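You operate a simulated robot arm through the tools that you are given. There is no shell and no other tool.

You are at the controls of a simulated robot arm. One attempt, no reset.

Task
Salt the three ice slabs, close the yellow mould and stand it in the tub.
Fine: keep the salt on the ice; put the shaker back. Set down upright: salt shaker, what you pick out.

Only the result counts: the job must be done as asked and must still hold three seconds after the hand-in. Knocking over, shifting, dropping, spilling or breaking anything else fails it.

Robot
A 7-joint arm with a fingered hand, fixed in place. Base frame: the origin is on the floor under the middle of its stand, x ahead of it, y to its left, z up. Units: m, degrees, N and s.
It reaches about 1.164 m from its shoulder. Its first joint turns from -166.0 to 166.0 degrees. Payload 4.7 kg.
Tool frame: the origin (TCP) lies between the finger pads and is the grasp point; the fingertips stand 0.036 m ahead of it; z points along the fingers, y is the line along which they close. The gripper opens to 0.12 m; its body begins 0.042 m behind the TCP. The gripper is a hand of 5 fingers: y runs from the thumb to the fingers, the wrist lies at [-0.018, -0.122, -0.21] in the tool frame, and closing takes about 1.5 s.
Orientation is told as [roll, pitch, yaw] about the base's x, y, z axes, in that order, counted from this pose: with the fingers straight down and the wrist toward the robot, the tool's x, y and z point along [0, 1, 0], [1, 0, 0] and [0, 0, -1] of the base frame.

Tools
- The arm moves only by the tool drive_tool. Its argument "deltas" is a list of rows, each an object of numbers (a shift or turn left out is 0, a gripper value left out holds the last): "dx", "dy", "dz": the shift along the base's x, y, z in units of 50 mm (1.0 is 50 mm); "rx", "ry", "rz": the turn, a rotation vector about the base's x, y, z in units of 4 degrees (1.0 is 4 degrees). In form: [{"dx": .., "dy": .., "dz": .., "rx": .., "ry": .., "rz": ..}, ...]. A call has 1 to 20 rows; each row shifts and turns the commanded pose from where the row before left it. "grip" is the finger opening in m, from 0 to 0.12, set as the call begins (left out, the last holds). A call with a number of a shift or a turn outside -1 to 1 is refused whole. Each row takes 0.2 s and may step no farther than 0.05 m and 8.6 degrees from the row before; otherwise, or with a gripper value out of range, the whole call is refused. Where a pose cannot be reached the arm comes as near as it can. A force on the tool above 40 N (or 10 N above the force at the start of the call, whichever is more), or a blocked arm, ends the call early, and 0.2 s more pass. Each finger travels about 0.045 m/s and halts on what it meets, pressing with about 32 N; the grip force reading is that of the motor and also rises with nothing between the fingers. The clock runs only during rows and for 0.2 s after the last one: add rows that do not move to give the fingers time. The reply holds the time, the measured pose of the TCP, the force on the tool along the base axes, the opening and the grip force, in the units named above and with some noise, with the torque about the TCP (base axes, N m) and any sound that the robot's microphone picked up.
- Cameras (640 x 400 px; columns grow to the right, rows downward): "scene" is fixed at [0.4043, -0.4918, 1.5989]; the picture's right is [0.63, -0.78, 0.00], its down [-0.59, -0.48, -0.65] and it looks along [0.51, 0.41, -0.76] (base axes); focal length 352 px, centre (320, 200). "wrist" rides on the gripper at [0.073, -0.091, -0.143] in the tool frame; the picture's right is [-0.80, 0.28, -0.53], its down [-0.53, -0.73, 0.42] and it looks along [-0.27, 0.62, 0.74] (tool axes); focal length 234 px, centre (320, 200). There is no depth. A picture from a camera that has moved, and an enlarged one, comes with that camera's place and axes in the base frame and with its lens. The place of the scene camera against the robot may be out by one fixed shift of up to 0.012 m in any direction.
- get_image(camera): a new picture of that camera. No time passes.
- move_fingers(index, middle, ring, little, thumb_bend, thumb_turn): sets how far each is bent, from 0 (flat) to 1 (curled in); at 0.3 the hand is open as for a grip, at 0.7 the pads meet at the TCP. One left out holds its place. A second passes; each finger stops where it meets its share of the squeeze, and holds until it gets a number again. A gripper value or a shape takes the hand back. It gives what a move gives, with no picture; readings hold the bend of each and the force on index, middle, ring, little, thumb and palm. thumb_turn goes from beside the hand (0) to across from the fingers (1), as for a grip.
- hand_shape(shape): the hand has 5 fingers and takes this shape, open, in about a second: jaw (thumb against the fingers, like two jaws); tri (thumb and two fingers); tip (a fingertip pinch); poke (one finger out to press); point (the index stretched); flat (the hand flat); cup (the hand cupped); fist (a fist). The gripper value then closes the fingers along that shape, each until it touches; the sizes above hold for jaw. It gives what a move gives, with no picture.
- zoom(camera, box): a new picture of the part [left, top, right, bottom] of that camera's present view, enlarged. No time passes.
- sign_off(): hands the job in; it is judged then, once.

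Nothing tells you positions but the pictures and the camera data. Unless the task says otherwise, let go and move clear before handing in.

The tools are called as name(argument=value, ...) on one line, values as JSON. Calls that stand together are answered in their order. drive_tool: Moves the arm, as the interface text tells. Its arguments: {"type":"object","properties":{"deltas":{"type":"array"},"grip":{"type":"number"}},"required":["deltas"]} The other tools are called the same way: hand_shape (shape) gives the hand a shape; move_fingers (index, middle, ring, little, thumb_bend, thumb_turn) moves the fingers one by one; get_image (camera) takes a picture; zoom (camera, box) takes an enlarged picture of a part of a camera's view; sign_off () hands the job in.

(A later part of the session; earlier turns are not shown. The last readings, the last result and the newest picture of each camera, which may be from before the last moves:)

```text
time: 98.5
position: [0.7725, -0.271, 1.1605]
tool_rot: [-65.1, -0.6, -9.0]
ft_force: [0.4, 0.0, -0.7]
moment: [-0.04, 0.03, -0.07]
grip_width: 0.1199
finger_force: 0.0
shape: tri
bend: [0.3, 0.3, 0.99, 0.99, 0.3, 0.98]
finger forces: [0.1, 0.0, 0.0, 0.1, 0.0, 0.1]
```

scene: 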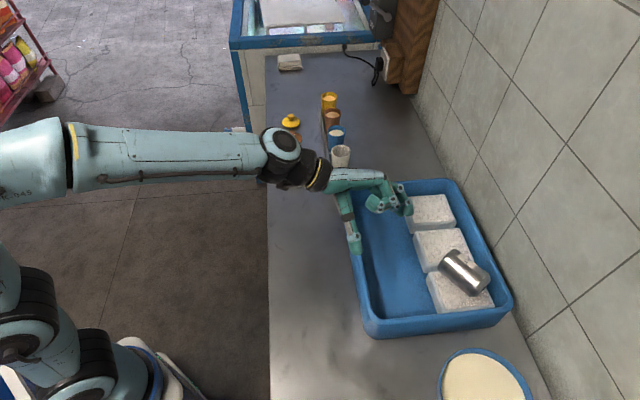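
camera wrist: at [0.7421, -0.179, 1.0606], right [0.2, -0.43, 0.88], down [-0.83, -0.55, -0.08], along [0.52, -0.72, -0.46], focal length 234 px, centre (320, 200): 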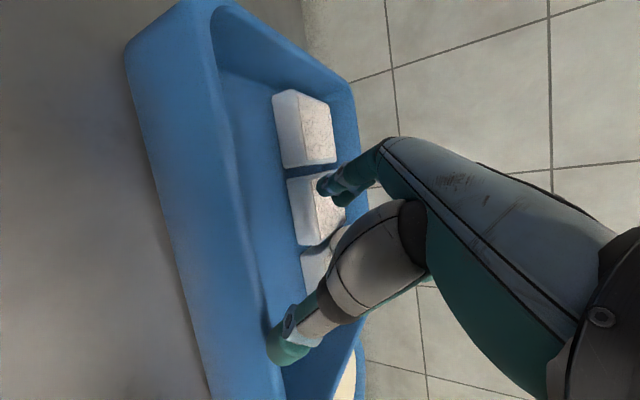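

drive_tool(deltas=[{"rx": -0.987, "ry": 0.162, "dz": 0.2}, {"rx": -0.987, "ry": 0.162, "dz": 0.2}, {"rx": -0.987, "ry": 0.162, "dz": 0.2}, {"rx": -0.987, "ry": 0.162, "dz": 0.2}, {"rx": -0.987, "ry": 0.162, "dz": 0.2}, {"rz": 1}, {"rz": 1}, {"rz": 1}, {"rz": 1}, {"rz": 1}, {"rz": 1}, {"rz": 1}, {"rz": 1}, {"rz": 1}, {"rz": 1}])

```text
time: 101.7
position: [0.7738, -0.2702, 1.215]
tool_rot: [-85.8, -1.4, 27.3]
ft_force: [-0.2, 0.1, -0.6]
moment: [0.03, -0.02, -0.01]
grip_width: 0.1202
finger_force: 0.0
shape: tri
bend: [0.3, 0.3, 0.99, 0.99, 0.3, 0.98]
finger forces: [0.2, 0.0, 0.0, 0.0, 0.1, 0.0]
out of reach, approached as far as the arm can: row 15
```

drive_tool(deltas=[{"rx": 0.953, "ry": -0.304}, {"rx": 0.953, "ry": -0.304}, {"rx": 0.953, "ry": -0.304}, {"rx": 0.953, "ry": -0.304}, {"rx": 0.953, "ry": -0.304}, {"rx": 0.953, "ry": -0.304}])

```text
time: 103.1
position: [0.7739, -0.2705, 1.2148]
tool_rot: [-68.3, -18.0, 24.3]
ft_force: [0.9, 0.0, -0.3]
moment: [-0.02, -0.03, 0.0]
grip_width: 0.1197
finger_force: 0.0
shape: tri
bend: [0.3, 0.3, 0.99, 0.99, 0.3, 0.98]
finger forces: [0.1, 0.0, 0.0, 0.0, 0.0, 0.0]
```

drive_tool(deltas=[{"rx": 0.953, "ry": -0.304}, {"rx": 0.953, "ry": -0.304}, {"rx": 0.953, "ry": -0.304}, {"rx": 0.953, "ry": -0.304}, {"rx": 0.953, "ry": -0.304}, {"rx": 0.953, "ry": -0.304}, {"rx": 0.953, "ry": -0.304}, {"rx": 0.953, "ry": -0.304}, {"rx": 0.953, "ry": -0.304}, {"rx": 0.953, "ry": -0.304}, {"rx": 0.953, "ry": -0.304}, {"rx": 0.953, "ry": -0.304}, {"rx": 0.953, "ry": -0.304}, {"rx": 0.953, "ry": -0.304}, {"rx": 0.953, "ry": -0.304}, {"rx": 0.6, "ry": -0.19}])

get_image(camera="scene")

```text
time: 106.5
position: [0.7735, -0.2714, 1.2155]
tool_rot: [0.6, -45.2, -16.3]
ft_force: [1.2, -0.8, -0.2]
moment: [0.0, -0.02, 0.03]
grip_width: 0.1196
finger_force: 0.0
shape: tri
bend: [0.3, 0.3, 0.99, 0.99, 0.3, 0.98]
finger forces: [0.0, 0.0, 0.0, 0.0, 0.0, 0.0]
```

```text
taken
```

scene: 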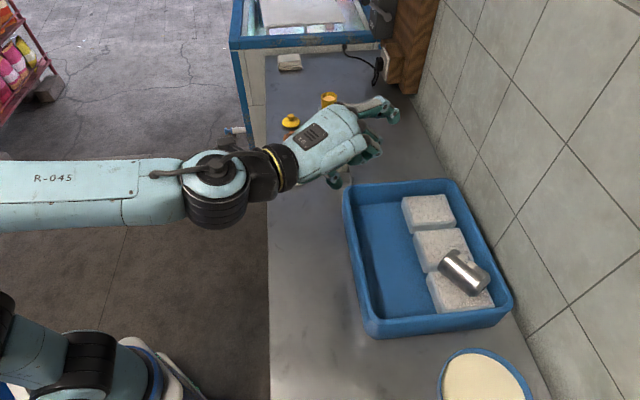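

Unwound cleanly. Now pitch the fingers straight down with yaw ≈-8° (closing across the lying shaker) while moving above it.

drive_tool(deltas=[{"rx": 0.281, "ry": 0.96, "rz": 0.18}, {"rx": 0.281, "ry": 0.96, "rz": 0.18}, {"rx": 0.281, "ry": 0.96, "rz": 0.18}, {"rx": 0.281, "ry": 0.96, "rz": 0.18}, {"rx": 0.281, "ry": 0.96, "rz": 0.18}, {"rx": 0.281, "ry": 0.96, "rz": 0.18}, {"rx": 0.24, "ry": 0.97, "rz": 0.18}, {"rx": 0.22, "ry": 0.97, "rz": 0.18}, {"rx": 0.2, "ry": 0.97, "rz": 0.18}, {"rx": 0.18, "ry": 0.98, "rz": 0.18}, {"rx": 0.17, "ry": 0.98, "rz": 0.18}])

drive_tool(deltas=[{"dx": 0.15, "dy": -0.4}, {"dx": 0.15, "dy": -0.4}, {"dx": 0.15, "dy": -0.4}, {"dx": 0.15, "dy": -0.4}, {"dx": 0.15, "dy": -0.4}, {"dx": 0.15, "dy": -0.4}, {"dx": 0.15, "dy": -0.4}, {"dx": 0.15, "dy": -0.4}, {"dx": 0.15, "dy": -0.4}, {"dx": 0.15, "dy": -0.4}, {"dx": 0.15, "dy": -0.4}, {"dx": 0.15, "dy": -0.4}, {"dx": 0}])

get_image(camera="scene")

get_image(camera="wrist")

```text
time: 108.9
position: [0.774, -0.2713, 1.2155]
tool_rot: [1.9, -1.0, -8.9]
ft_force: [-0.3, 0.2, 0.3]
moment: [0.0, -0.02, 0.04]
grip_width: 0.1198
finger_force: 0.1
shape: tri
bend: [0.3, 0.3, 0.99, 0.99, 0.3, 0.98]
finger forces: [0.0, 0.1, 0.0, 0.1, 0.0, 0.0]
```

```text
time: 111.7
position: [0.8652, -0.5116, 1.2171]
tool_rot: [1.9, -1.2, -8.8]
ft_force: [0.2, -0.7, -0.9]
moment: [0.03, -0.02, 0.03]
grip_width: 0.1199
finger_force: 0.0
shape: tri
bend: [0.3, 0.3, 0.99, 0.99, 0.3, 0.98]
finger forces: [0.0, 0.1, 0.0, 0.0, 0.1, 0.0]
```

```text
taken
```

scene: 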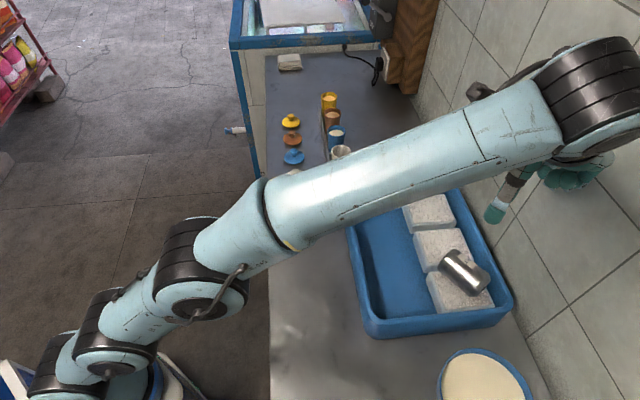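

```text
taken
camera wrist: at [0.783, -0.4297, 1.3615], right [0.14, -0.85, 0.5], down [-0.79, -0.4, -0.46], along [0.59, -0.34, -0.73], focal length 234 px, centre (320, 200)
```

wrist: 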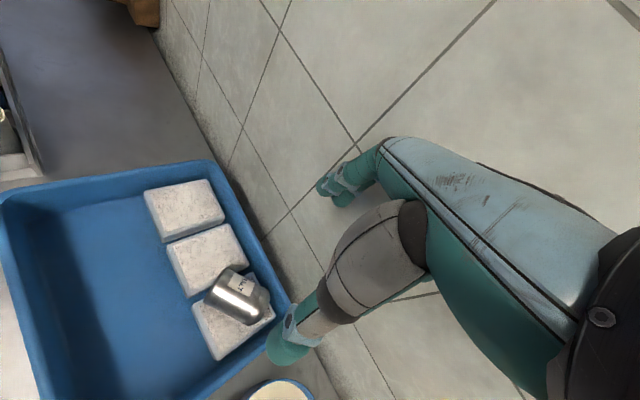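

Good wrist view of the shaker. Zooming to refine its pose.

zoom(camera="wrist", box=[140, 220, 320, 380])

```text
2.50 times, centred on (230, 300) of wrist
camera zoom: at [0.783, -0.4297, 1.3615], right [0.14, -0.85, 0.5], down [-0.79, -0.4, -0.46], along [0.59, -0.34, -0.73], focal length 585 px, centre (545, -50)
```

zoom: 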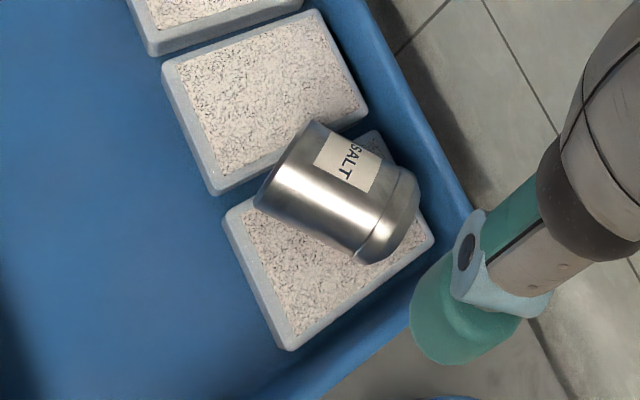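

Shaker axis is at about (0.863,-0.517) mid-grip, pointing ~-100°, and the tub's back wall is close to the finger side. I'll narrow the opening, offset slightly toward the thumb side, and descend part-way.

drive_tool(deltas=[{"dx": -0.07, "dy": -0.09, "dz": -0.5, "rx": -0.4, "ry": 0.3, "rz": -0.2}, {"dx": -0.07, "dz": -0.6}, {"dz": -0.6}, {"dz": -0.6}, {"dz": -0.5}, {"dz": -0.4}, {"dz": 0}], grip=0.08)

get_image(camera="scene")

get_image(camera="wrist")

```text
time: 113.3
position: [0.8578, -0.5145, 1.056]
tool_rot: [0.1, -0.2, -9.6]
ft_force: [-0.6, -0.1, -0.2]
moment: [-0.01, -0.02, -0.02]
grip_width: 0.0802
finger_force: 0.0
shape: tri
bend: [0.73, 0.38, 0.99, 0.99, 0.62, 0.99]
finger forces: [0.1, 0.0, 0.0, 0.0, 0.0, 0.0]
```

```text
taken
```

scene: 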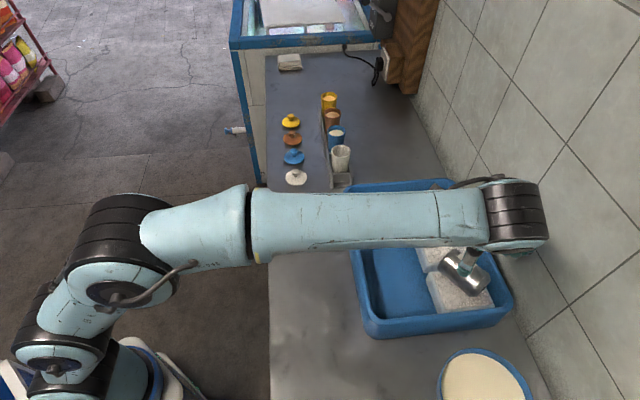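

```text
taken
camera wrist: at [0.7793, -0.4272, 1.2001], right [0.14, -0.84, 0.52], down [-0.81, -0.4, -0.43], along [0.57, -0.36, -0.74], focal length 234 px, centre (320, 200)
```

wrist: 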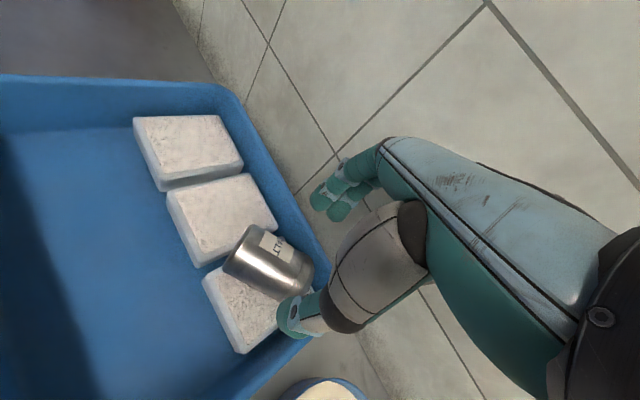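

zoom(camera="wrist", box=[200, 130, 440, 360])

zoom(camera="scene", box=[420, 160, 560, 310])

```text
1.74 times, centred on (320, 245) of wrist
camera zoom: at [0.7793, -0.4272, 1.2001], right [0.14, -0.84, 0.52], down [-0.81, -0.4, -0.43], along [0.57, -0.36, -0.74], focal length 407 px, centre (320, 122)
```

zoom: 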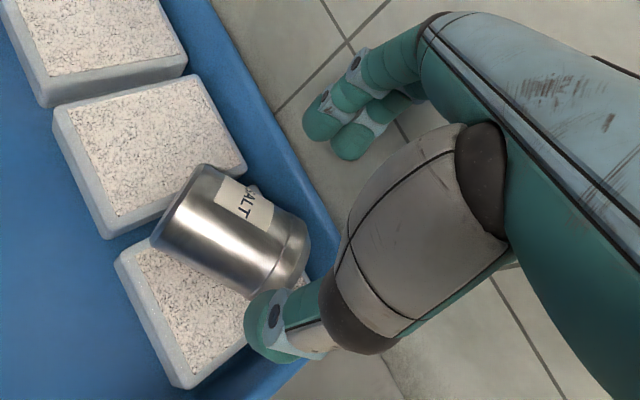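

```text
2.67 times, centred on (490, 235) of scene
camera zoom: at [0.4043, -0.4918, 1.5989], right [0.63, -0.78, 0.0], down [-0.59, -0.48, -0.65], along [0.51, 0.41, -0.76], focal length 938 px, centre (-133, 107)
```

zoom: 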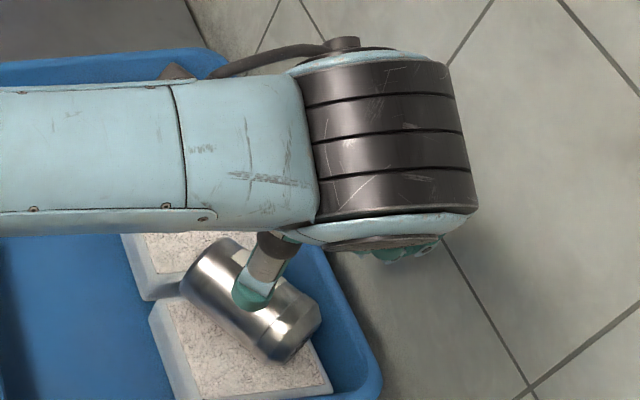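

Alignment looks right (grip point projects onto the shaker's axis). Descending most of the way, then checking.

drive_tool(deltas=[{"dz": -0.4}, {"dz": -0.4}, {"dz": -0.4}, {"dz": -0.2}, {"dz": 0}])

zoom(camera="wrist", box=[200, 130, 440, 360])

zoom(camera="scene", box=[420, 180, 540, 310])

```text
time: 114.5
position: [0.8577, -0.5148, 0.9855]
tool_rot: [0.2, -0.3, -9.6]
ft_force: [0.9, -0.4, 0.0]
moment: [-0.03, 0.01, 0.01]
grip_width: 0.0802
finger_force: 0.1
shape: tri
bend: [0.73, 0.38, 0.99, 0.99, 0.62, 0.99]
finger forces: [0.0, 0.0, 0.0, 0.1, 0.1, 0.1]
```

```text
1.74 times, centred on (320, 245) of wrist
camera zoom: at [0.7801, -0.4276, 1.1295], right [0.14, -0.84, 0.52], down [-0.81, -0.4, -0.43], along [0.57, -0.36, -0.74], focal length 407 px, centre (320, 122)
```

zoom: 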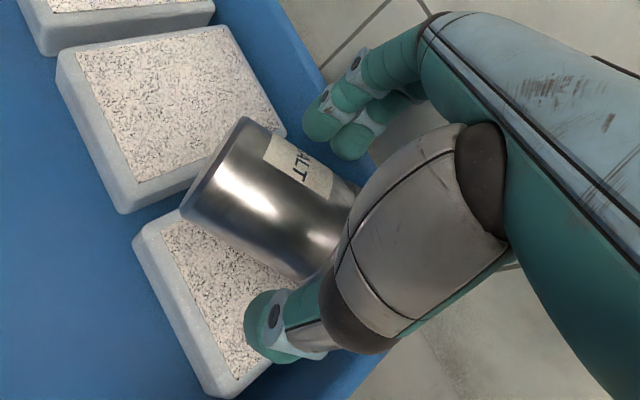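

```text
3.08 times, centred on (480, 245) of scene
camera zoom: at [0.4043, -0.4918, 1.5989], right [0.63, -0.78, 0.0], down [-0.59, -0.48, -0.65], along [0.51, 0.41, -0.76], focal length 1083 px, centre (-172, 62)
```

zoom: 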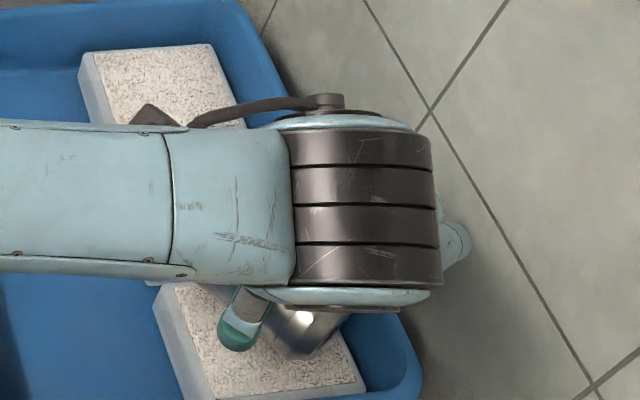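

The shaker sits between thumb and fingers. Final descent of 3 cm.

drive_tool(deltas=[{"dz": -0.2}, {"dz": -0.2}, {"dz": -0.2}, {"dz": 0}])

zoom(camera="wrist", box=[200, 130, 440, 360])

```text
time: 115.5
position: [0.8569, -0.5147, 0.9554]
tool_rot: [0.2, -0.2, -9.6]
ft_force: [-2.7, 3.4, 0.8]
moment: [0.05, 0.04, 0.15]
grip_width: 0.0781
finger_force: 0.1
shape: tri
bend: [0.73, 0.41, 0.99, 0.99, 0.62, 0.99]
finger forces: [0.0, 5.1, 0.6, 0.0, 0.0, 0.0]
```

```text
1.74 times, centred on (320, 245) of wrist
camera zoom: at [0.7794, -0.4276, 1.0995], right [0.14, -0.84, 0.52], down [-0.81, -0.4, -0.43], along [0.57, -0.36, -0.74], focal length 407 px, centre (320, 122)
```

zoom: 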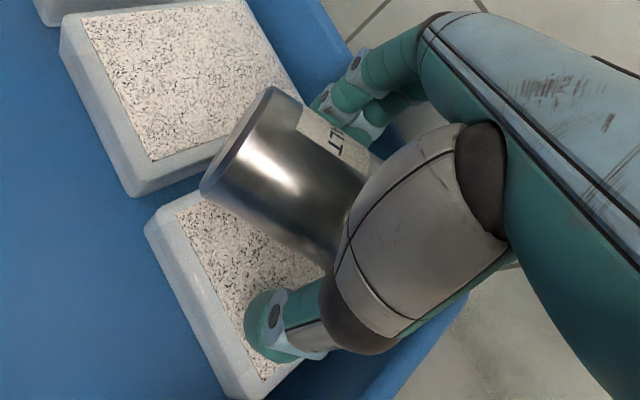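

The middle finger lightly touches the tub's back wall. Closing moves it inward, away from the wall; I'll close now.

drive_tool(deltas=[{"dx": -0.05, "dy": 0.05}, {"dx": 0}, {"dx": 0}, {"dx": 0}, {"dx": 0}, {"dx": 0}, {"dx": 0}, {"dx": 0}, {"dx": 0}], grip=0.02)

zoom(camera="wrist", box=[200, 130, 440, 360])

get_image(camera="scene")

```text
time: 117.5
position: [0.8548, -0.513, 0.9565]
tool_rot: [0.2, -0.3, -9.6]
ft_force: [-0.1, 0.2, -0.3]
moment: [0.0, 0.03, 0.0]
grip_width: 0.0504
finger_force: 32.6
shape: tri
bend: [0.74, 0.49, 1.0, 1.0, 0.72, 1.0]
finger forces: [14.0, 14.1, 0.0, 0.0, 28.1, 0.0]
```

```text
1.74 times, centred on (320, 245) of wrist
camera zoom: at [0.7772, -0.4256, 1.0995], right [0.14, -0.84, 0.52], down [-0.81, -0.4, -0.43], along [0.57, -0.36, -0.74], focal length 407 px, centre (320, 122)
```

zoom: 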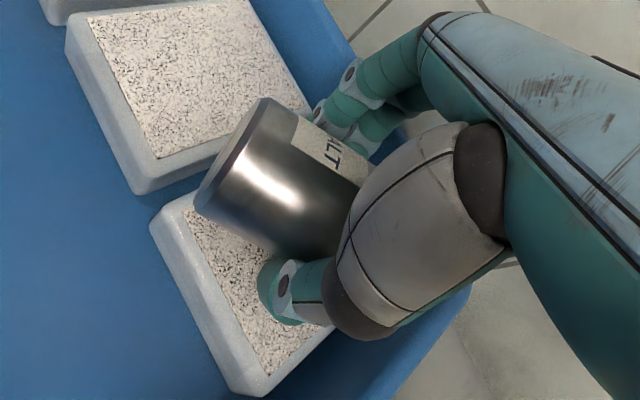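

```text
taken
```

scene: 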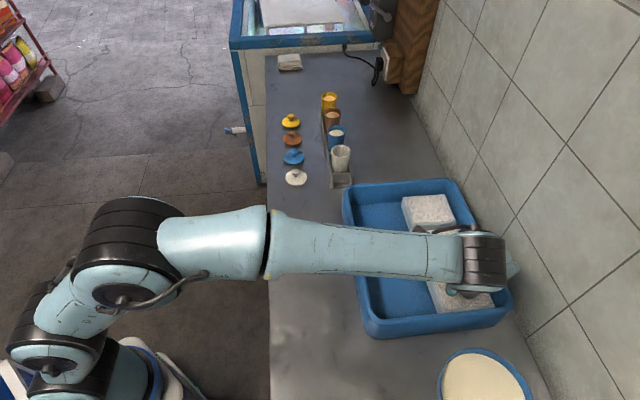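

Good three-point grip (14/14/28 N). Lifting slowly.

drive_tool(deltas=[{"dz": 0.2}, {"dz": 0.3}, {"dz": 0.4}, {"dz": 0.5}, {"dz": 0}])

zoom(camera="wrist", box=[160, 130, 440, 360])

```text
time: 118.7
position: [0.8536, -0.5123, 1.026]
tool_rot: [0.1, -0.1, -9.7]
ft_force: [0.5, 0.4, -2.7]
moment: [-0.02, 0.0, -0.01]
grip_width: 0.0504
finger_force: 32.0
shape: tri
bend: [0.74, 0.49, 1.0, 1.0, 0.72, 1.0]
finger forces: [14.0, 14.1, 0.0, 0.1, 28.1, 0.0]
```

```text
1.74 times, centred on (300, 245) of wrist
camera zoom: at [0.7748, -0.4253, 1.1692], right [0.14, -0.84, 0.52], down [-0.81, -0.4, -0.43], along [0.57, -0.36, -0.74], focal length 407 px, centre (355, 122)
```

zoom: 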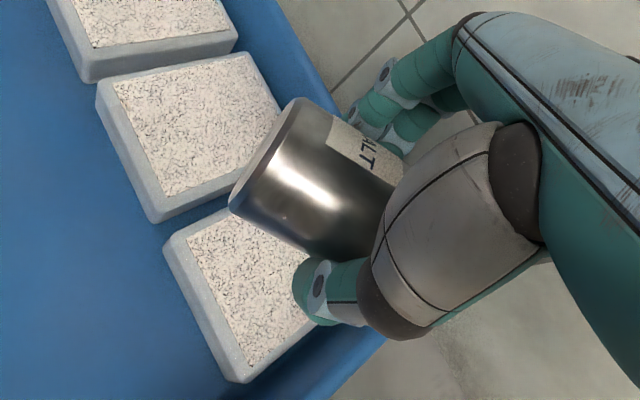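

Held firmly and the salted ice is undisturbed. Raising further, then moving toward the tub's front and pitching to the level-hand pose (shaker stays horizontal).

drive_tool(deltas=[{"dz": 0.6}, {"dz": 0.6}, {"dz": 0.6}, {"dz": 0.6}, {"dz": 0.6}, {"dz": 0.6}, {"dz": 0.2}, {"dx": -0.16, "dy": 0.48}, {"dx": -0.16, "dy": 0.48}, {"dx": -0.16, "dy": 0.48}, {"dx": -0.16, "dy": 0.48}, {"dx": -0.16, "dy": 0.48}, {"dx": -0.16, "dy": 0.48}, {"dx": -0.16, "dy": 0.48}, {"dx": -0.16, "dy": 0.48}, {"dx": -0.16, "dy": 0.48}, {"dx": -0.16, "dy": 0.48}])

drive_tool(deltas=[{"rx": -0.168, "ry": -0.986}, {"rx": -0.168, "ry": -0.986}, {"rx": -0.168, "ry": -0.986}, {"rx": -0.168, "ry": -0.986}, {"rx": -0.168, "ry": -0.986}, {"rx": -0.168, "ry": -0.986}, {"rx": -0.168, "ry": -0.986}, {"rx": -0.168, "ry": -0.986}, {"rx": -0.168, "ry": -0.986}, {"rx": -0.168, "ry": -0.986}, {"rx": -0.168, "ry": -0.986}])

get_image(camera="scene")

```text
time: 122.3
position: [0.7751, -0.2713, 1.2147]
tool_rot: [0.2, -0.3, -9.6]
ft_force: [1.2, -0.8, -2.9]
moment: [0.01, 0.03, 0.01]
grip_width: 0.0502
finger_force: 32.2
shape: tri
bend: [0.74, 0.49, 1.0, 1.0, 0.72, 1.0]
finger forces: [14.0, 14.3, 0.0, 0.0, 28.2, 0.0]
```

```text
time: 124.7
position: [0.7716, -0.274, 1.2151]
tool_rot: [0.0, -44.3, -9.5]
ft_force: [0.5, 0.0, -3.5]
moment: [-0.03, 0.02, 0.02]
grip_width: 0.05
finger_force: 32.4
shape: tri
bend: [0.74, 0.49, 1.0, 1.0, 0.72, 1.0]
finger forces: [13.5, 13.5, 0.0, 0.2, 28.8, 0.0]
```

```text
taken
```

scene: 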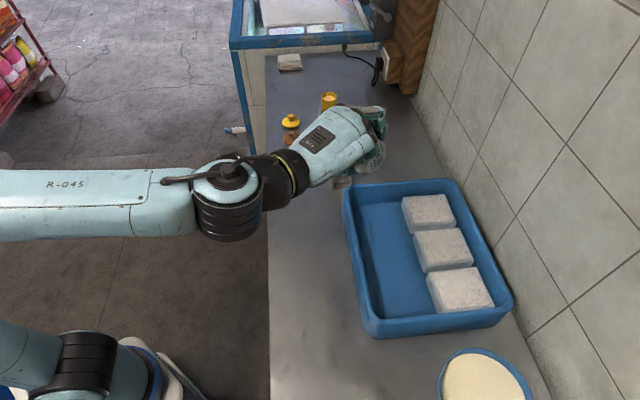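

Now rolling so the cap comes up, in two stages with grip checks.

drive_tool(deltas=[{"rx": -0.986, "ry": 0.165}, {"rx": -0.986, "ry": 0.165}, {"rx": -0.986, "ry": 0.165}, {"rx": -0.986, "ry": 0.165}, {"rx": -0.986, "ry": 0.165}, {"rx": -0.986, "ry": 0.165}, {"rx": -0.986, "ry": 0.165}, {"rx": -0.986, "ry": 0.165}, {"rx": -0.986, "ry": 0.165}, {"rx": -0.986, "ry": 0.165}])

zoom(camera="scene", box=[240, 60, 420, 220])

```text
time: 126.9
position: [0.7746, -0.2733, 1.2157]
tool_rot: [-49.5, -32.3, 22.5]
ft_force: [-0.3, -0.3, -2.8]
moment: [-0.01, -0.01, 0.01]
grip_width: 0.0497
finger_force: 31.7
shape: tri
bend: [0.74, 0.49, 1.0, 1.0, 0.73, 1.0]
finger forces: [13.4, 13.4, 0.0, 0.1, 28.1, 0.1]
```

```text
2.50 times, centred on (330, 140) of scene
camera zoom: at [0.4043, -0.4918, 1.5989], right [0.63, -0.78, 0.0], down [-0.59, -0.48, -0.65], along [0.51, 0.41, -0.76], focal length 880 px, centre (295, 350)
```

zoom: 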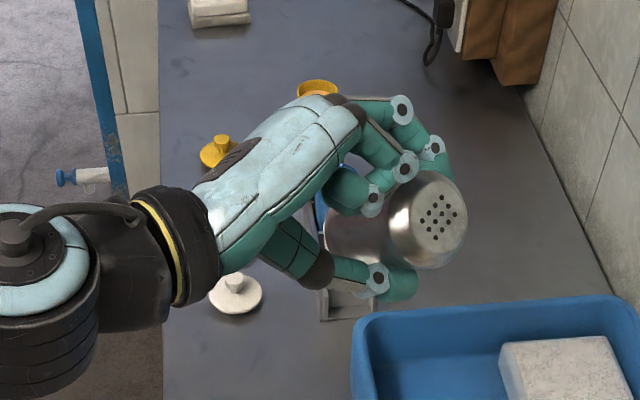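

Working well: the cap is turning upward. Continuing the roll.

drive_tool(deltas=[{"rx": -0.986, "ry": 0.165}, {"rx": -0.986, "ry": 0.165}, {"rx": -0.986, "ry": 0.165}, {"rx": -0.986, "ry": 0.165}, {"rx": -0.986, "ry": 0.165}, {"rx": -0.986, "ry": 0.165}, {"rx": -0.986, "ry": 0.165}, {"rx": -0.986, "ry": 0.165}, {"rx": -0.986, "ry": 0.165}, {"rx": -0.986, "ry": 0.165}])

zoom(camera="scene", box=[240, 60, 420, 220])

```text
time: 129.1
position: [0.7744, -0.2728, 1.2157]
tool_rot: [-82.7, -7.0, 34.3]
ft_force: [0.1, 0.1, -3.0]
moment: [0.0, 0.0, 0.01]
grip_width: 0.0496
finger_force: 32.6
shape: tri
bend: [0.74, 0.49, 1.0, 1.0, 0.73, 1.0]
finger forces: [13.8, 13.7, 0.0, 0.0, 27.9, 0.1]
```

```text
2.50 times, centred on (330, 140) of scene
camera zoom: at [0.4043, -0.4918, 1.5989], right [0.63, -0.78, 0.0], down [-0.59, -0.48, -0.65], along [0.51, 0.41, -0.76], focal length 880 px, centre (295, 350)
```

zoom: 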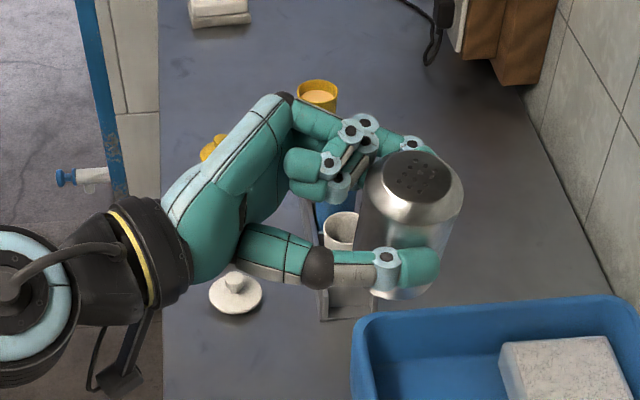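

Nearly upright. Now yaw to the orientation that allowed low placing, then finish levelling.

drive_tool(deltas=[{"rz": -1}, {"rz": -1}, {"rz": -1}, {"rz": -1}, {"rz": -1}, {"rz": -1}, {"rz": -1}, {"rx": 0}])

```text
time: 130.9
position: [0.7736, -0.2725, 1.2158]
tool_rot: [-82.7, -6.9, 6.3]
ft_force: [-0.2, 0.0, -2.4]
moment: [0.05, -0.04, 0.01]
grip_width: 0.0497
finger_force: 32.0
shape: tri
bend: [0.74, 0.49, 1.0, 1.0, 0.73, 1.0]
finger forces: [14.0, 13.7, 0.1, 0.0, 28.0, 0.0]
```

drive_tool(deltas=[{"rx": -0.667, "ry": 0.5}, {"rx": -0.667, "ry": 0.5}, {"rx": -0.667, "ry": 0.5}, {"rx": 0}])

get_image(camera="scene")

zoom(camera="scene", box=[240, 60, 420, 220])

get_image(camera="wrist")

```text
time: 131.9
position: [0.775, -0.2729, 1.2159]
tool_rot: [-90.0, -0.1, 6.7]
ft_force: [0.3, 0.3, -3.4]
moment: [0.01, 0.02, -0.01]
grip_width: 0.0497
finger_force: 32.3
shape: tri
bend: [0.74, 0.49, 1.0, 1.0, 0.73, 1.0]
finger forces: [14.2, 13.7, 0.0, 0.1, 27.8, 0.0]
```

```text
taken
```

scene: 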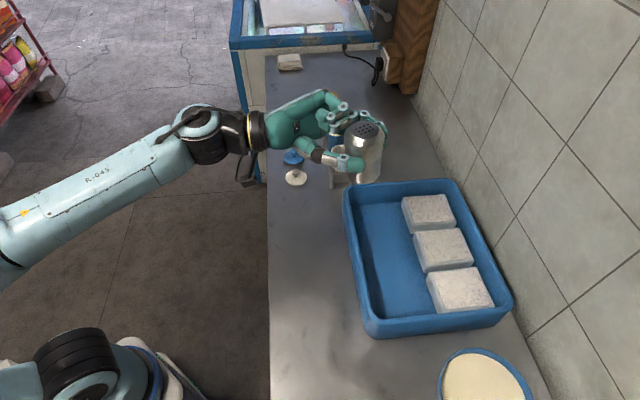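

```text
2.50 times, centred on (330, 140) of scene
camera zoom: at [0.4043, -0.4918, 1.5989], right [0.63, -0.78, 0.0], down [-0.59, -0.48, -0.65], along [0.51, 0.41, -0.76], focal length 880 px, centre (295, 350)
```

zoom: 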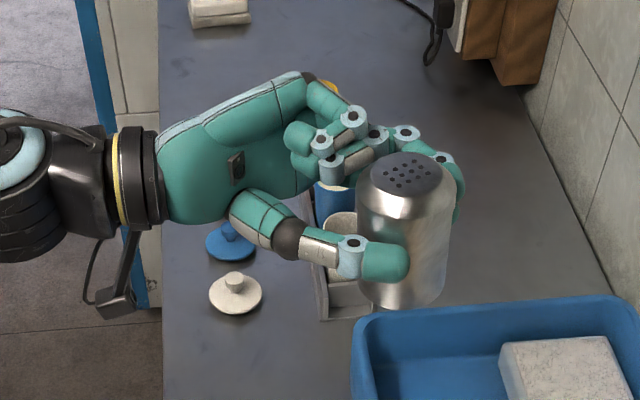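

```text
taken
camera wrist: at [0.6681, -0.1407, 1.1432], right [0.21, 0.55, 0.8], down [-0.68, -0.51, 0.53], along [0.7, -0.66, 0.27], focal length 234 px, centre (320, 200)
```

wrist: 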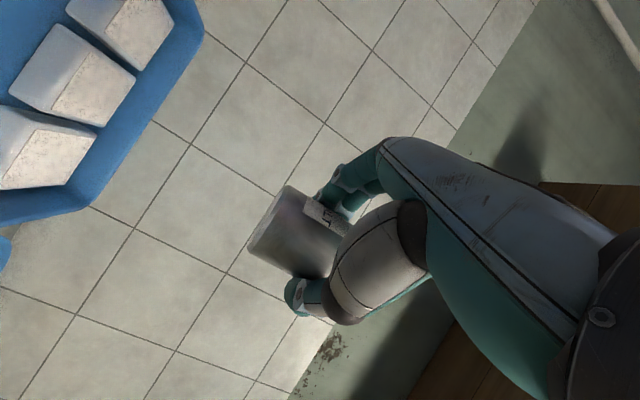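

zoom(camera="scene", box=[325, 110, 395, 190])

zoom(camera="wrist", box=[220, 140, 420, 340])

```text
5.00 times, centred on (360, 150) of scene
camera zoom: at [0.4043, -0.4918, 1.5989], right [0.63, -0.78, 0.0], down [-0.59, -0.48, -0.65], along [0.51, 0.41, -0.76], focal length 1760 px, centre (120, 450)
```

zoom: 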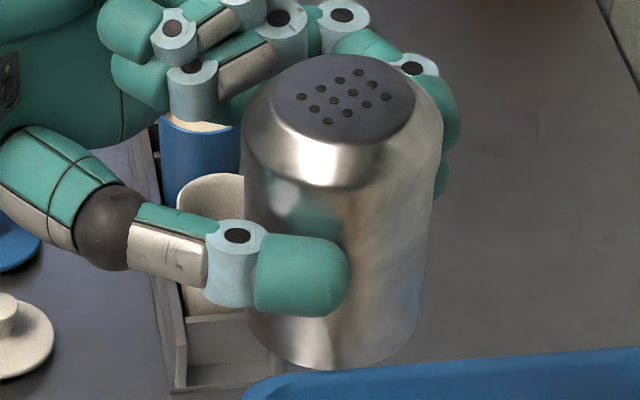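

```text
2.00 times, centred on (320, 240) of wrist
camera zoom: at [0.6681, -0.1407, 1.1432], right [0.21, 0.55, 0.8], down [-0.68, -0.51, 0.53], along [0.7, -0.66, 0.27], focal length 468 px, centre (320, 120)
```

zoom: 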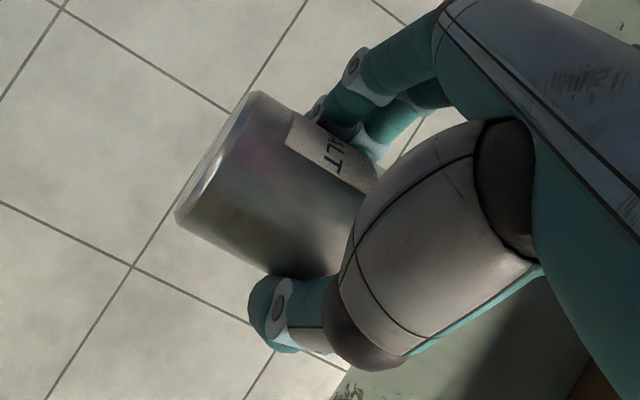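

The shaker is upright to within ~3°. I'll correct that tilt slightly, and move over its home spot while staying high.

drive_tool(deltas=[{"rx": 0.5, "ry": 0.4}, {"dx": -0.03, "dy": 0.4}, {"dx": -0.03, "dy": 0.4}, {"dx": -0.03, "dy": 0.4}, {"dx": -0.03, "dy": 0.4}, {"dx": -0.03, "dy": 0.4}, {"dx": -0.03, "dy": 0.4}, {"dx": -0.03, "dy": 0.4}, {"dx": -0.03, "dy": 0.1}, {"dz": -0.5}, {"dz": -0.5}, {"dz": -0.5}, {"dz": 0}])

zoom(camera="scene", box=[220, 80, 400, 240])

```text
time: 134.7
position: [0.7631, -0.1269, 1.1399]
tool_rot: [-87.8, 1.2, 6.7]
ft_force: [0.2, -0.4, -2.3]
moment: [0.04, -0.01, 0.01]
grip_width: 0.0493
finger_force: 32.3
shape: tri
bend: [0.74, 0.49, 1.0, 1.0, 0.73, 1.0]
finger forces: [14.2, 13.7, 0.0, 0.0, 27.8, 0.0]
```

```text
2.50 times, centred on (310, 160) of scene
camera zoom: at [0.4043, -0.4918, 1.5989], right [0.63, -0.78, 0.0], down [-0.59, -0.48, -0.65], along [0.51, 0.41, -0.76], focal length 880 px, centre (345, 300)
```

zoom: 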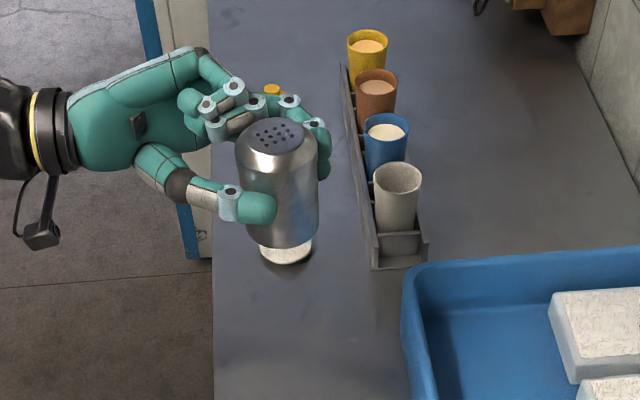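

Upright now. Descending toward the home spot.

drive_tool(deltas=[{"dz": -0.6}, {"dz": -0.6}, {"dz": -0.6}, {"dz": -0.6}, {"dz": -0.6}, {"dz": -0.6}, {"dz": -0.4}, {"dz": 0}])

zoom(camera="scene", box=[220, 120, 380, 270])

get_image(camera="wrist")

```text
time: 136.5
position: [0.7642, -0.1275, 0.9407]
tool_rot: [-87.8, 1.2, 6.7]
ft_force: [0.0, -0.8, -2.3]
moment: [0.06, 0.03, 0.01]
grip_width: 0.0493
finger_force: 32.0
shape: tri
bend: [0.74, 0.49, 1.0, 1.0, 0.73, 1.0]
finger forces: [14.2, 13.7, 0.0, 0.0, 27.8, 0.0]
```

```text
2.67 times, centred on (300, 195) of scene
camera zoom: at [0.4043, -0.4918, 1.5989], right [0.63, -0.78, 0.0], down [-0.59, -0.48, -0.65], along [0.51, 0.41, -0.76], focal length 938 px, centre (373, 213)
```

zoom: 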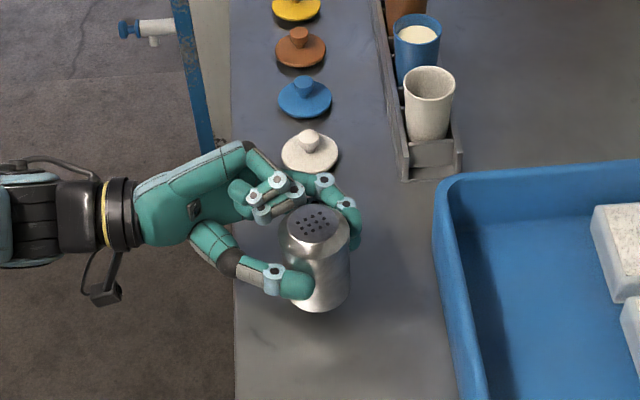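

```text
taken
camera wrist: at [0.6549, 0.0072, 0.8763], right [0.24, 0.53, 0.82], down [-0.66, -0.53, 0.53], along [0.71, -0.67, 0.22], focal length 234 px, centre (320, 200)
```

wrist: 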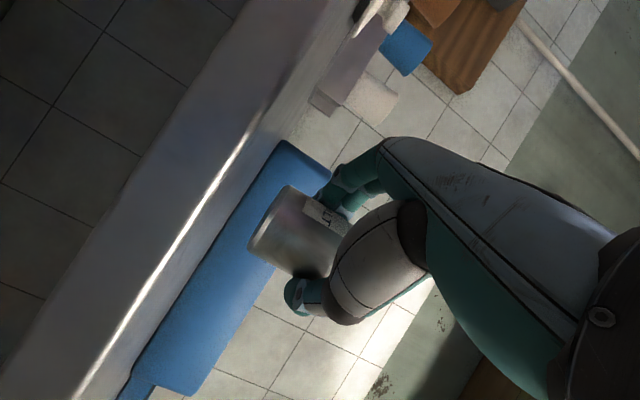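

About 6 mm off the original spot to the front; correcting that and lowering in small steps to feel the counter.

drive_tool(deltas=[{"dx": 0.08, "dy": -0.1, "dz": -0.1}, {"dz": -0.15}, {"dz": -0.1}, {"dz": 0}])

drive_tool(deltas=[{"dz": -0.06}, {"dz": -0.04}, {"dz": 0}])

zoom(camera="scene", box=[220, 120, 380, 270])

```text
time: 137.5
position: [0.7668, -0.1329, 0.9221]
tool_rot: [-87.9, 1.3, 6.7]
ft_force: [-0.3, 0.1, -2.8]
moment: [0.07, -0.04, 0.0]
grip_width: 0.0494
finger_force: 31.9
shape: tri
bend: [0.74, 0.49, 1.0, 1.0, 0.73, 1.0]
finger forces: [14.1, 13.7, 0.1, 0.0, 27.7, 0.0]
```

```text
time: 138.3
position: [0.767, -0.1331, 0.9179]
tool_rot: [-87.7, 1.1, 6.7]
ft_force: [-0.4, -0.2, -2.0]
moment: [0.01, -0.04, -0.02]
grip_width: 0.0495
finger_force: 32.1
shape: tri
bend: [0.74, 0.49, 1.0, 1.0, 0.73, 1.0]
finger forces: [14.1, 13.7, 0.0, 0.0, 27.8, 0.1]
```

```text
2.67 times, centred on (300, 195) of scene
camera zoom: at [0.4043, -0.4918, 1.5989], right [0.63, -0.78, 0.0], down [-0.59, -0.48, -0.65], along [0.51, 0.41, -0.76], focal length 938 px, centre (373, 213)
```

zoom: 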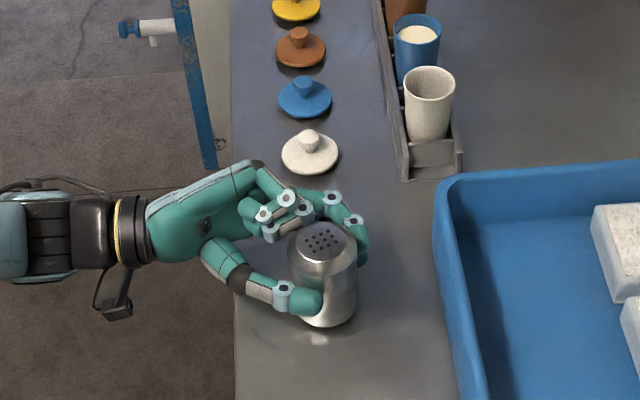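

Position matches the original image. Feeling for contact in 2 mm steps.

drive_tool(deltas=[{"dz": -0.05}, {"dz": 0}])

drive_tool(deltas=[{"dz": -0.05}, {"dz": 0}])

```text
time: 138.9
position: [0.7662, -0.1332, 0.9154]
tool_rot: [-87.7, 1.1, 6.7]
ft_force: [-0.6, 0.4, -3.1]
moment: [0.03, 0.01, 0.0]
grip_width: 0.0498
finger_force: 32.2
shape: tri
bend: [0.74, 0.49, 1.0, 1.0, 0.73, 1.0]
finger forces: [14.3, 13.7, 0.0, 0.0, 27.7, 0.0]
```

```text
time: 139.5
position: [0.767, -0.1331, 0.9123]
tool_rot: [-87.8, 1.2, 6.8]
ft_force: [-0.8, 0.7, -2.1]
moment: [0.03, 0.01, 0.01]
grip_width: 0.0495
finger_force: 31.9
shape: tri
bend: [0.74, 0.49, 1.0, 1.0, 0.73, 1.0]
finger forces: [14.1, 13.8, 0.0, 0.0, 27.7, 0.0]
```

drive_tool(deltas=[{"dz": -0.04}, {"dz": 0}])

drive_tool(deltas=[{"dz": -0.04}, {"dz": 0}])

zoom(camera="scene", box=[265, 170, 345, 260])

```text
time: 140.1
position: [0.7659, -0.1331, 0.9119]
tool_rot: [-87.8, 1.1, 6.8]
ft_force: [2.1, -1.9, 3.5]
moment: [-0.09, -0.1, 0.03]
grip_width: 0.0497
finger_force: 32.2
shape: tri
bend: [0.74, 0.49, 1.0, 1.0, 0.73, 1.0]
finger forces: [14.6, 14.8, 0.0, 0.0, 27.6, 0.1]
```

```text
time: 140.7
position: [0.765, -0.132, 0.911]
tool_rot: [-87.9, 1.0, 6.8]
ft_force: [2.4, -1.6, 13.4]
moment: [-0.31, -0.36, 0.07]
grip_width: 0.0498
finger_force: 31.9
shape: tri
bend: [0.74, 0.49, 1.0, 1.0, 0.73, 1.0]
finger forces: [15.0, 15.2, 0.1, 0.0, 27.9, 0.1]
```

```text
4.44 times, centred on (305, 215) of scene
camera zoom: at [0.4043, -0.4918, 1.5989], right [0.63, -0.78, 0.0], down [-0.59, -0.48, -0.65], along [0.51, 0.41, -0.76], focal length 1564 px, centre (387, 133)
```

zoom: 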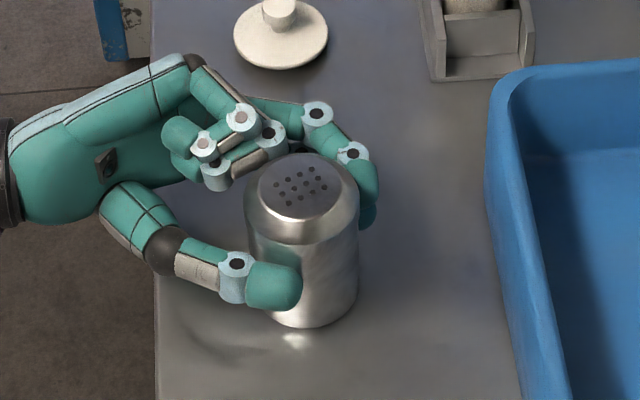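

Contact felt (shaker base on the counter). I relax the push by 1 mm and open the fingers gently.

drive_tool(deltas=[{"dz": 0.03}, {"dz": 0}, {"dz": 0}, {"dz": 0}, {"dz": 0}, {"dz": 0}], grip=0.085)

zoom(camera="scene", box=[265, 170, 345, 260])

get_image(camera="wrist")

```text
time: 142.1
position: [0.7665, -0.1332, 0.9112]
tool_rot: [-87.8, 1.2, 6.7]
ft_force: [-0.2, 0.1, -0.4]
moment: [0.0, -0.03, 0.01]
grip_width: 0.0847
finger_force: 0.0
shape: tri
bend: [0.73, 0.37, 0.99, 0.99, 0.59, 0.99]
finger forces: [0.1, 0.0, 0.2, 0.1, 0.0, 0.0]
```

```text
4.44 times, centred on (305, 215) of scene
camera zoom: at [0.4043, -0.4918, 1.5989], right [0.63, -0.78, 0.0], down [-0.59, -0.48, -0.65], along [0.51, 0.41, -0.76], focal length 1564 px, centre (387, 133)
```

zoom: 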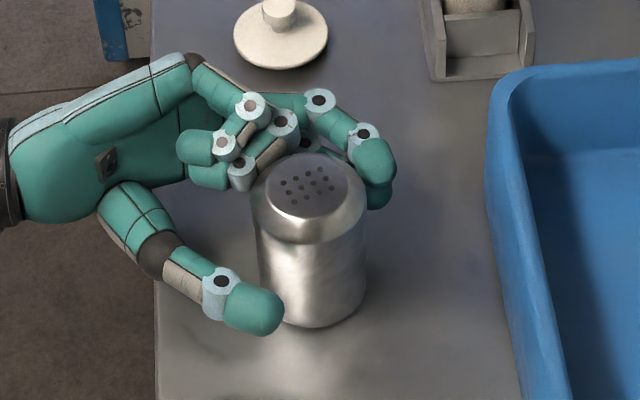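

```text
taken
camera wrist: at [0.6576, 0.0019, 0.8465], right [0.24, 0.53, 0.82], down [-0.66, -0.53, 0.53], along [0.71, -0.67, 0.22], focal length 234 px, centre (320, 200)
```

wrist: 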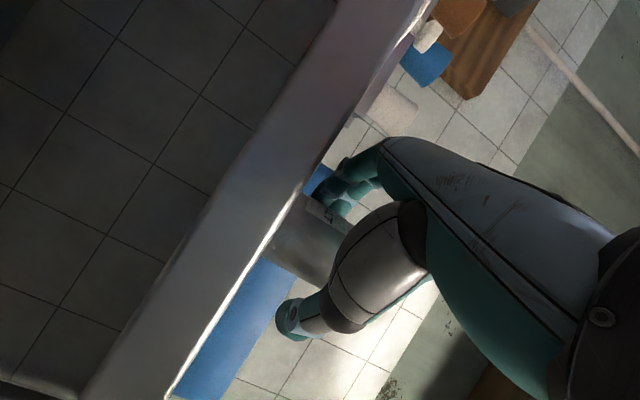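

The shaker stands upright at home. Opening wide, retreating 5.5 cm straight back from it, then rising.

drive_tool(deltas=[{"dz": 0}, {"dz": 0}, {"dz": 0}, {"dz": 0}, {"dx": -0.03, "dy": 0.25}, {"dx": -0.03, "dy": 0.25}, {"dx": -0.04, "dy": 0.3}, {"dx": -0.04, "dy": 0.3}, {"dz": 0}], grip=0.12)

zoom(camera="scene", box=[225, 130, 385, 270])

```text
time: 144.1
position: [0.7604, -0.0769, 0.9119]
tool_rot: [-87.8, 1.2, 6.7]
ft_force: [0.6, 0.0, 0.3]
moment: [0.01, 0.0, -0.01]
grip_width: 0.1197
finger_force: 0.1
shape: tri
bend: [0.3, 0.3, 0.99, 0.99, 0.3, 0.98]
finger forces: [0.0, 0.0, 0.0, 0.0, 0.1, 0.0]
```

```text
2.86 times, centred on (305, 200) of scene
camera zoom: at [0.4043, -0.4918, 1.5989], right [0.63, -0.78, 0.0], down [-0.59, -0.48, -0.65], along [0.51, 0.41, -0.76], focal length 1006 px, centre (363, 200)
```

zoom: 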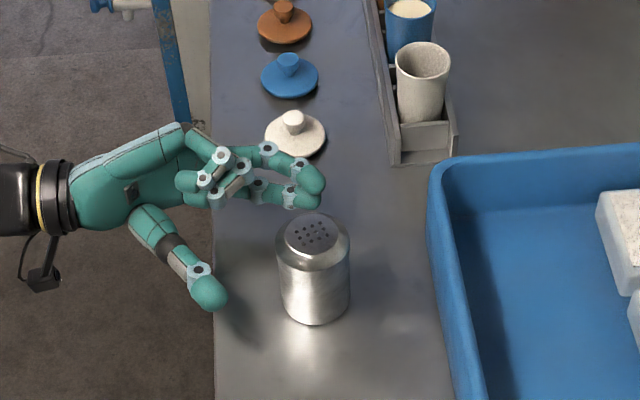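

Shaker is standing free. Rising straight up now.

drive_tool(deltas=[{"dz": 0.4}, {"dz": 0.7}, {"dz": 0.8}, {"dz": 0.9}, {"dz": 0.9}, {"dz": 0.9}, {"dz": 0.9}, {"dz": 0.5}, {"dz": 0}])

get_image(camera="scene")

zoom(camera="scene", box=[260, 180, 540, 355])

```text
time: 146.1
position: [0.7591, -0.078, 1.209]
tool_rot: [-87.9, 1.3, 6.6]
ft_force: [0.1, 0.8, -0.5]
moment: [0.0, 0.0, 0.03]
grip_width: 0.1196
finger_force: 0.0
shape: tri
bend: [0.3, 0.3, 0.99, 0.99, 0.3, 0.98]
finger forces: [0.0, 0.0, 0.0, 0.0, 0.0, 0.1]
```

```text
taken
```

scene: 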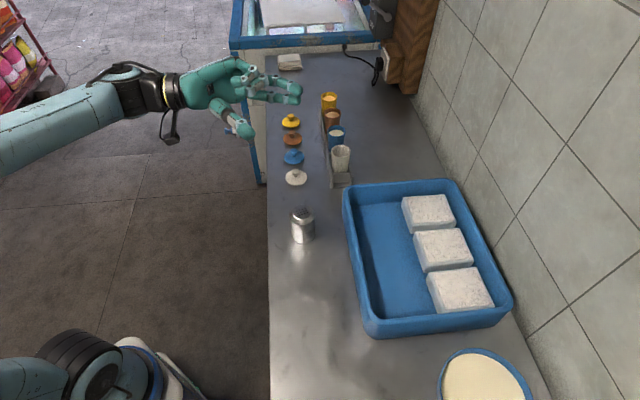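

```text
2.29 times, centred on (400, 268) of scene
camera zoom: at [0.4043, -0.4918, 1.5989], right [0.63, -0.78, 0.0], down [-0.59, -0.48, -0.65], along [0.51, 0.41, -0.76], focal length 804 px, centre (137, 46)
```

zoom: 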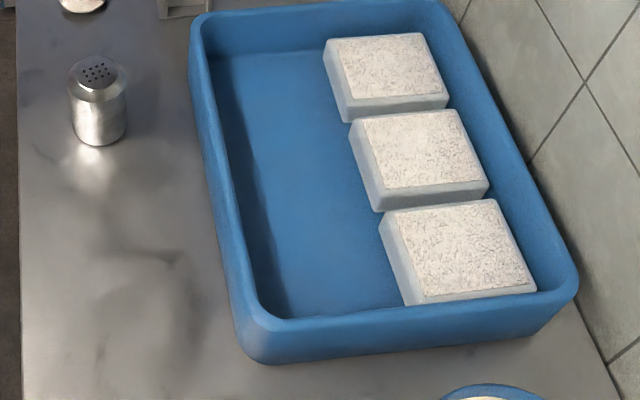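

The scene matches the start with all slabs salted. Now for the mould: unwinding the wrist first.

drive_tool(deltas=[{"rz": 1}, {"rz": 1}, {"rz": 1}, {"rz": 1}, {"rz": 1}, {"rx": 0.949, "ry": -0.316}, {"rx": 0.949, "ry": -0.316}, {"rx": 0.949, "ry": -0.316}, {"rx": 0.949, "ry": -0.316}, {"rx": 0.949, "ry": -0.316}, {"rx": 0.949, "ry": -0.316}])

drive_tool(deltas=[{"rx": 0.949, "ry": -0.316}, {"rx": 0.949, "ry": -0.316}, {"rx": 0.949, "ry": -0.316}, {"rx": 0.949, "ry": -0.316}, {"rx": 0.949, "ry": -0.316}, {"rx": 0.949, "ry": -0.316}, {"rx": 0.949, "ry": -0.316}, {"rx": 0.949, "ry": -0.316}, {"rx": 0.949, "ry": -0.316}, {"rx": 0.949, "ry": -0.316}, {"rx": 0.949, "ry": -0.316}, {"rx": 0.949, "ry": -0.316}, {"rx": 0.949, "ry": -0.316}, {"rx": 0.949, "ry": -0.316}, {"rx": 0.949, "ry": -0.316}, {"rx": 0.949, "ry": -0.316}])

get_image(camera="scene")

get_image(camera="wrist")

```text
time: 148.5
position: [0.7583, -0.0793, 1.211]
tool_rot: [-70.4, -15.7, 24.5]
ft_force: [0.4, 0.6, 0.4]
moment: [0.0, 0.01, 0.04]
grip_width: 0.1196
finger_force: 0.1
shape: tri
bend: [0.3, 0.3, 0.99, 0.99, 0.3, 0.98]
finger forces: [0.0, 0.1, 0.1, 0.0, 0.0, 0.1]
```

```text
time: 151.9
position: [0.7593, -0.0775, 1.2116]
tool_rot: [-1.5, -44.9, -14.7]
ft_force: [0.5, 0.2, -0.3]
moment: [-0.04, 0.01, 0.0]
grip_width: 0.1197
finger_force: 0.1
shape: tri
bend: [0.3, 0.3, 0.99, 0.99, 0.3, 0.98]
finger forces: [0.0, 0.0, 0.0, 0.0, 0.1, 0.0]
```

```text
taken
```

scene: 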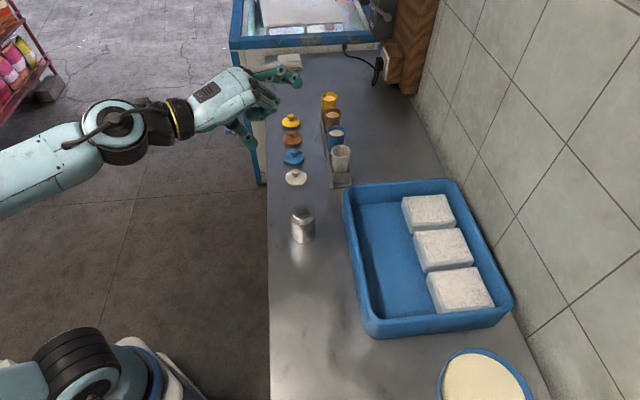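

```text
taken
camera wrist: at [0.6206, 0.039, 1.2465], right [-0.39, -0.71, 0.58], down [-0.36, -0.47, -0.81], along [0.85, -0.52, -0.08], focal length 234 px, centre (320, 200)
```

wrist: 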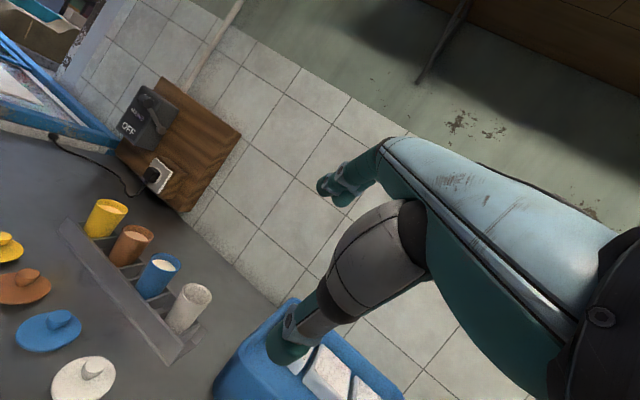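

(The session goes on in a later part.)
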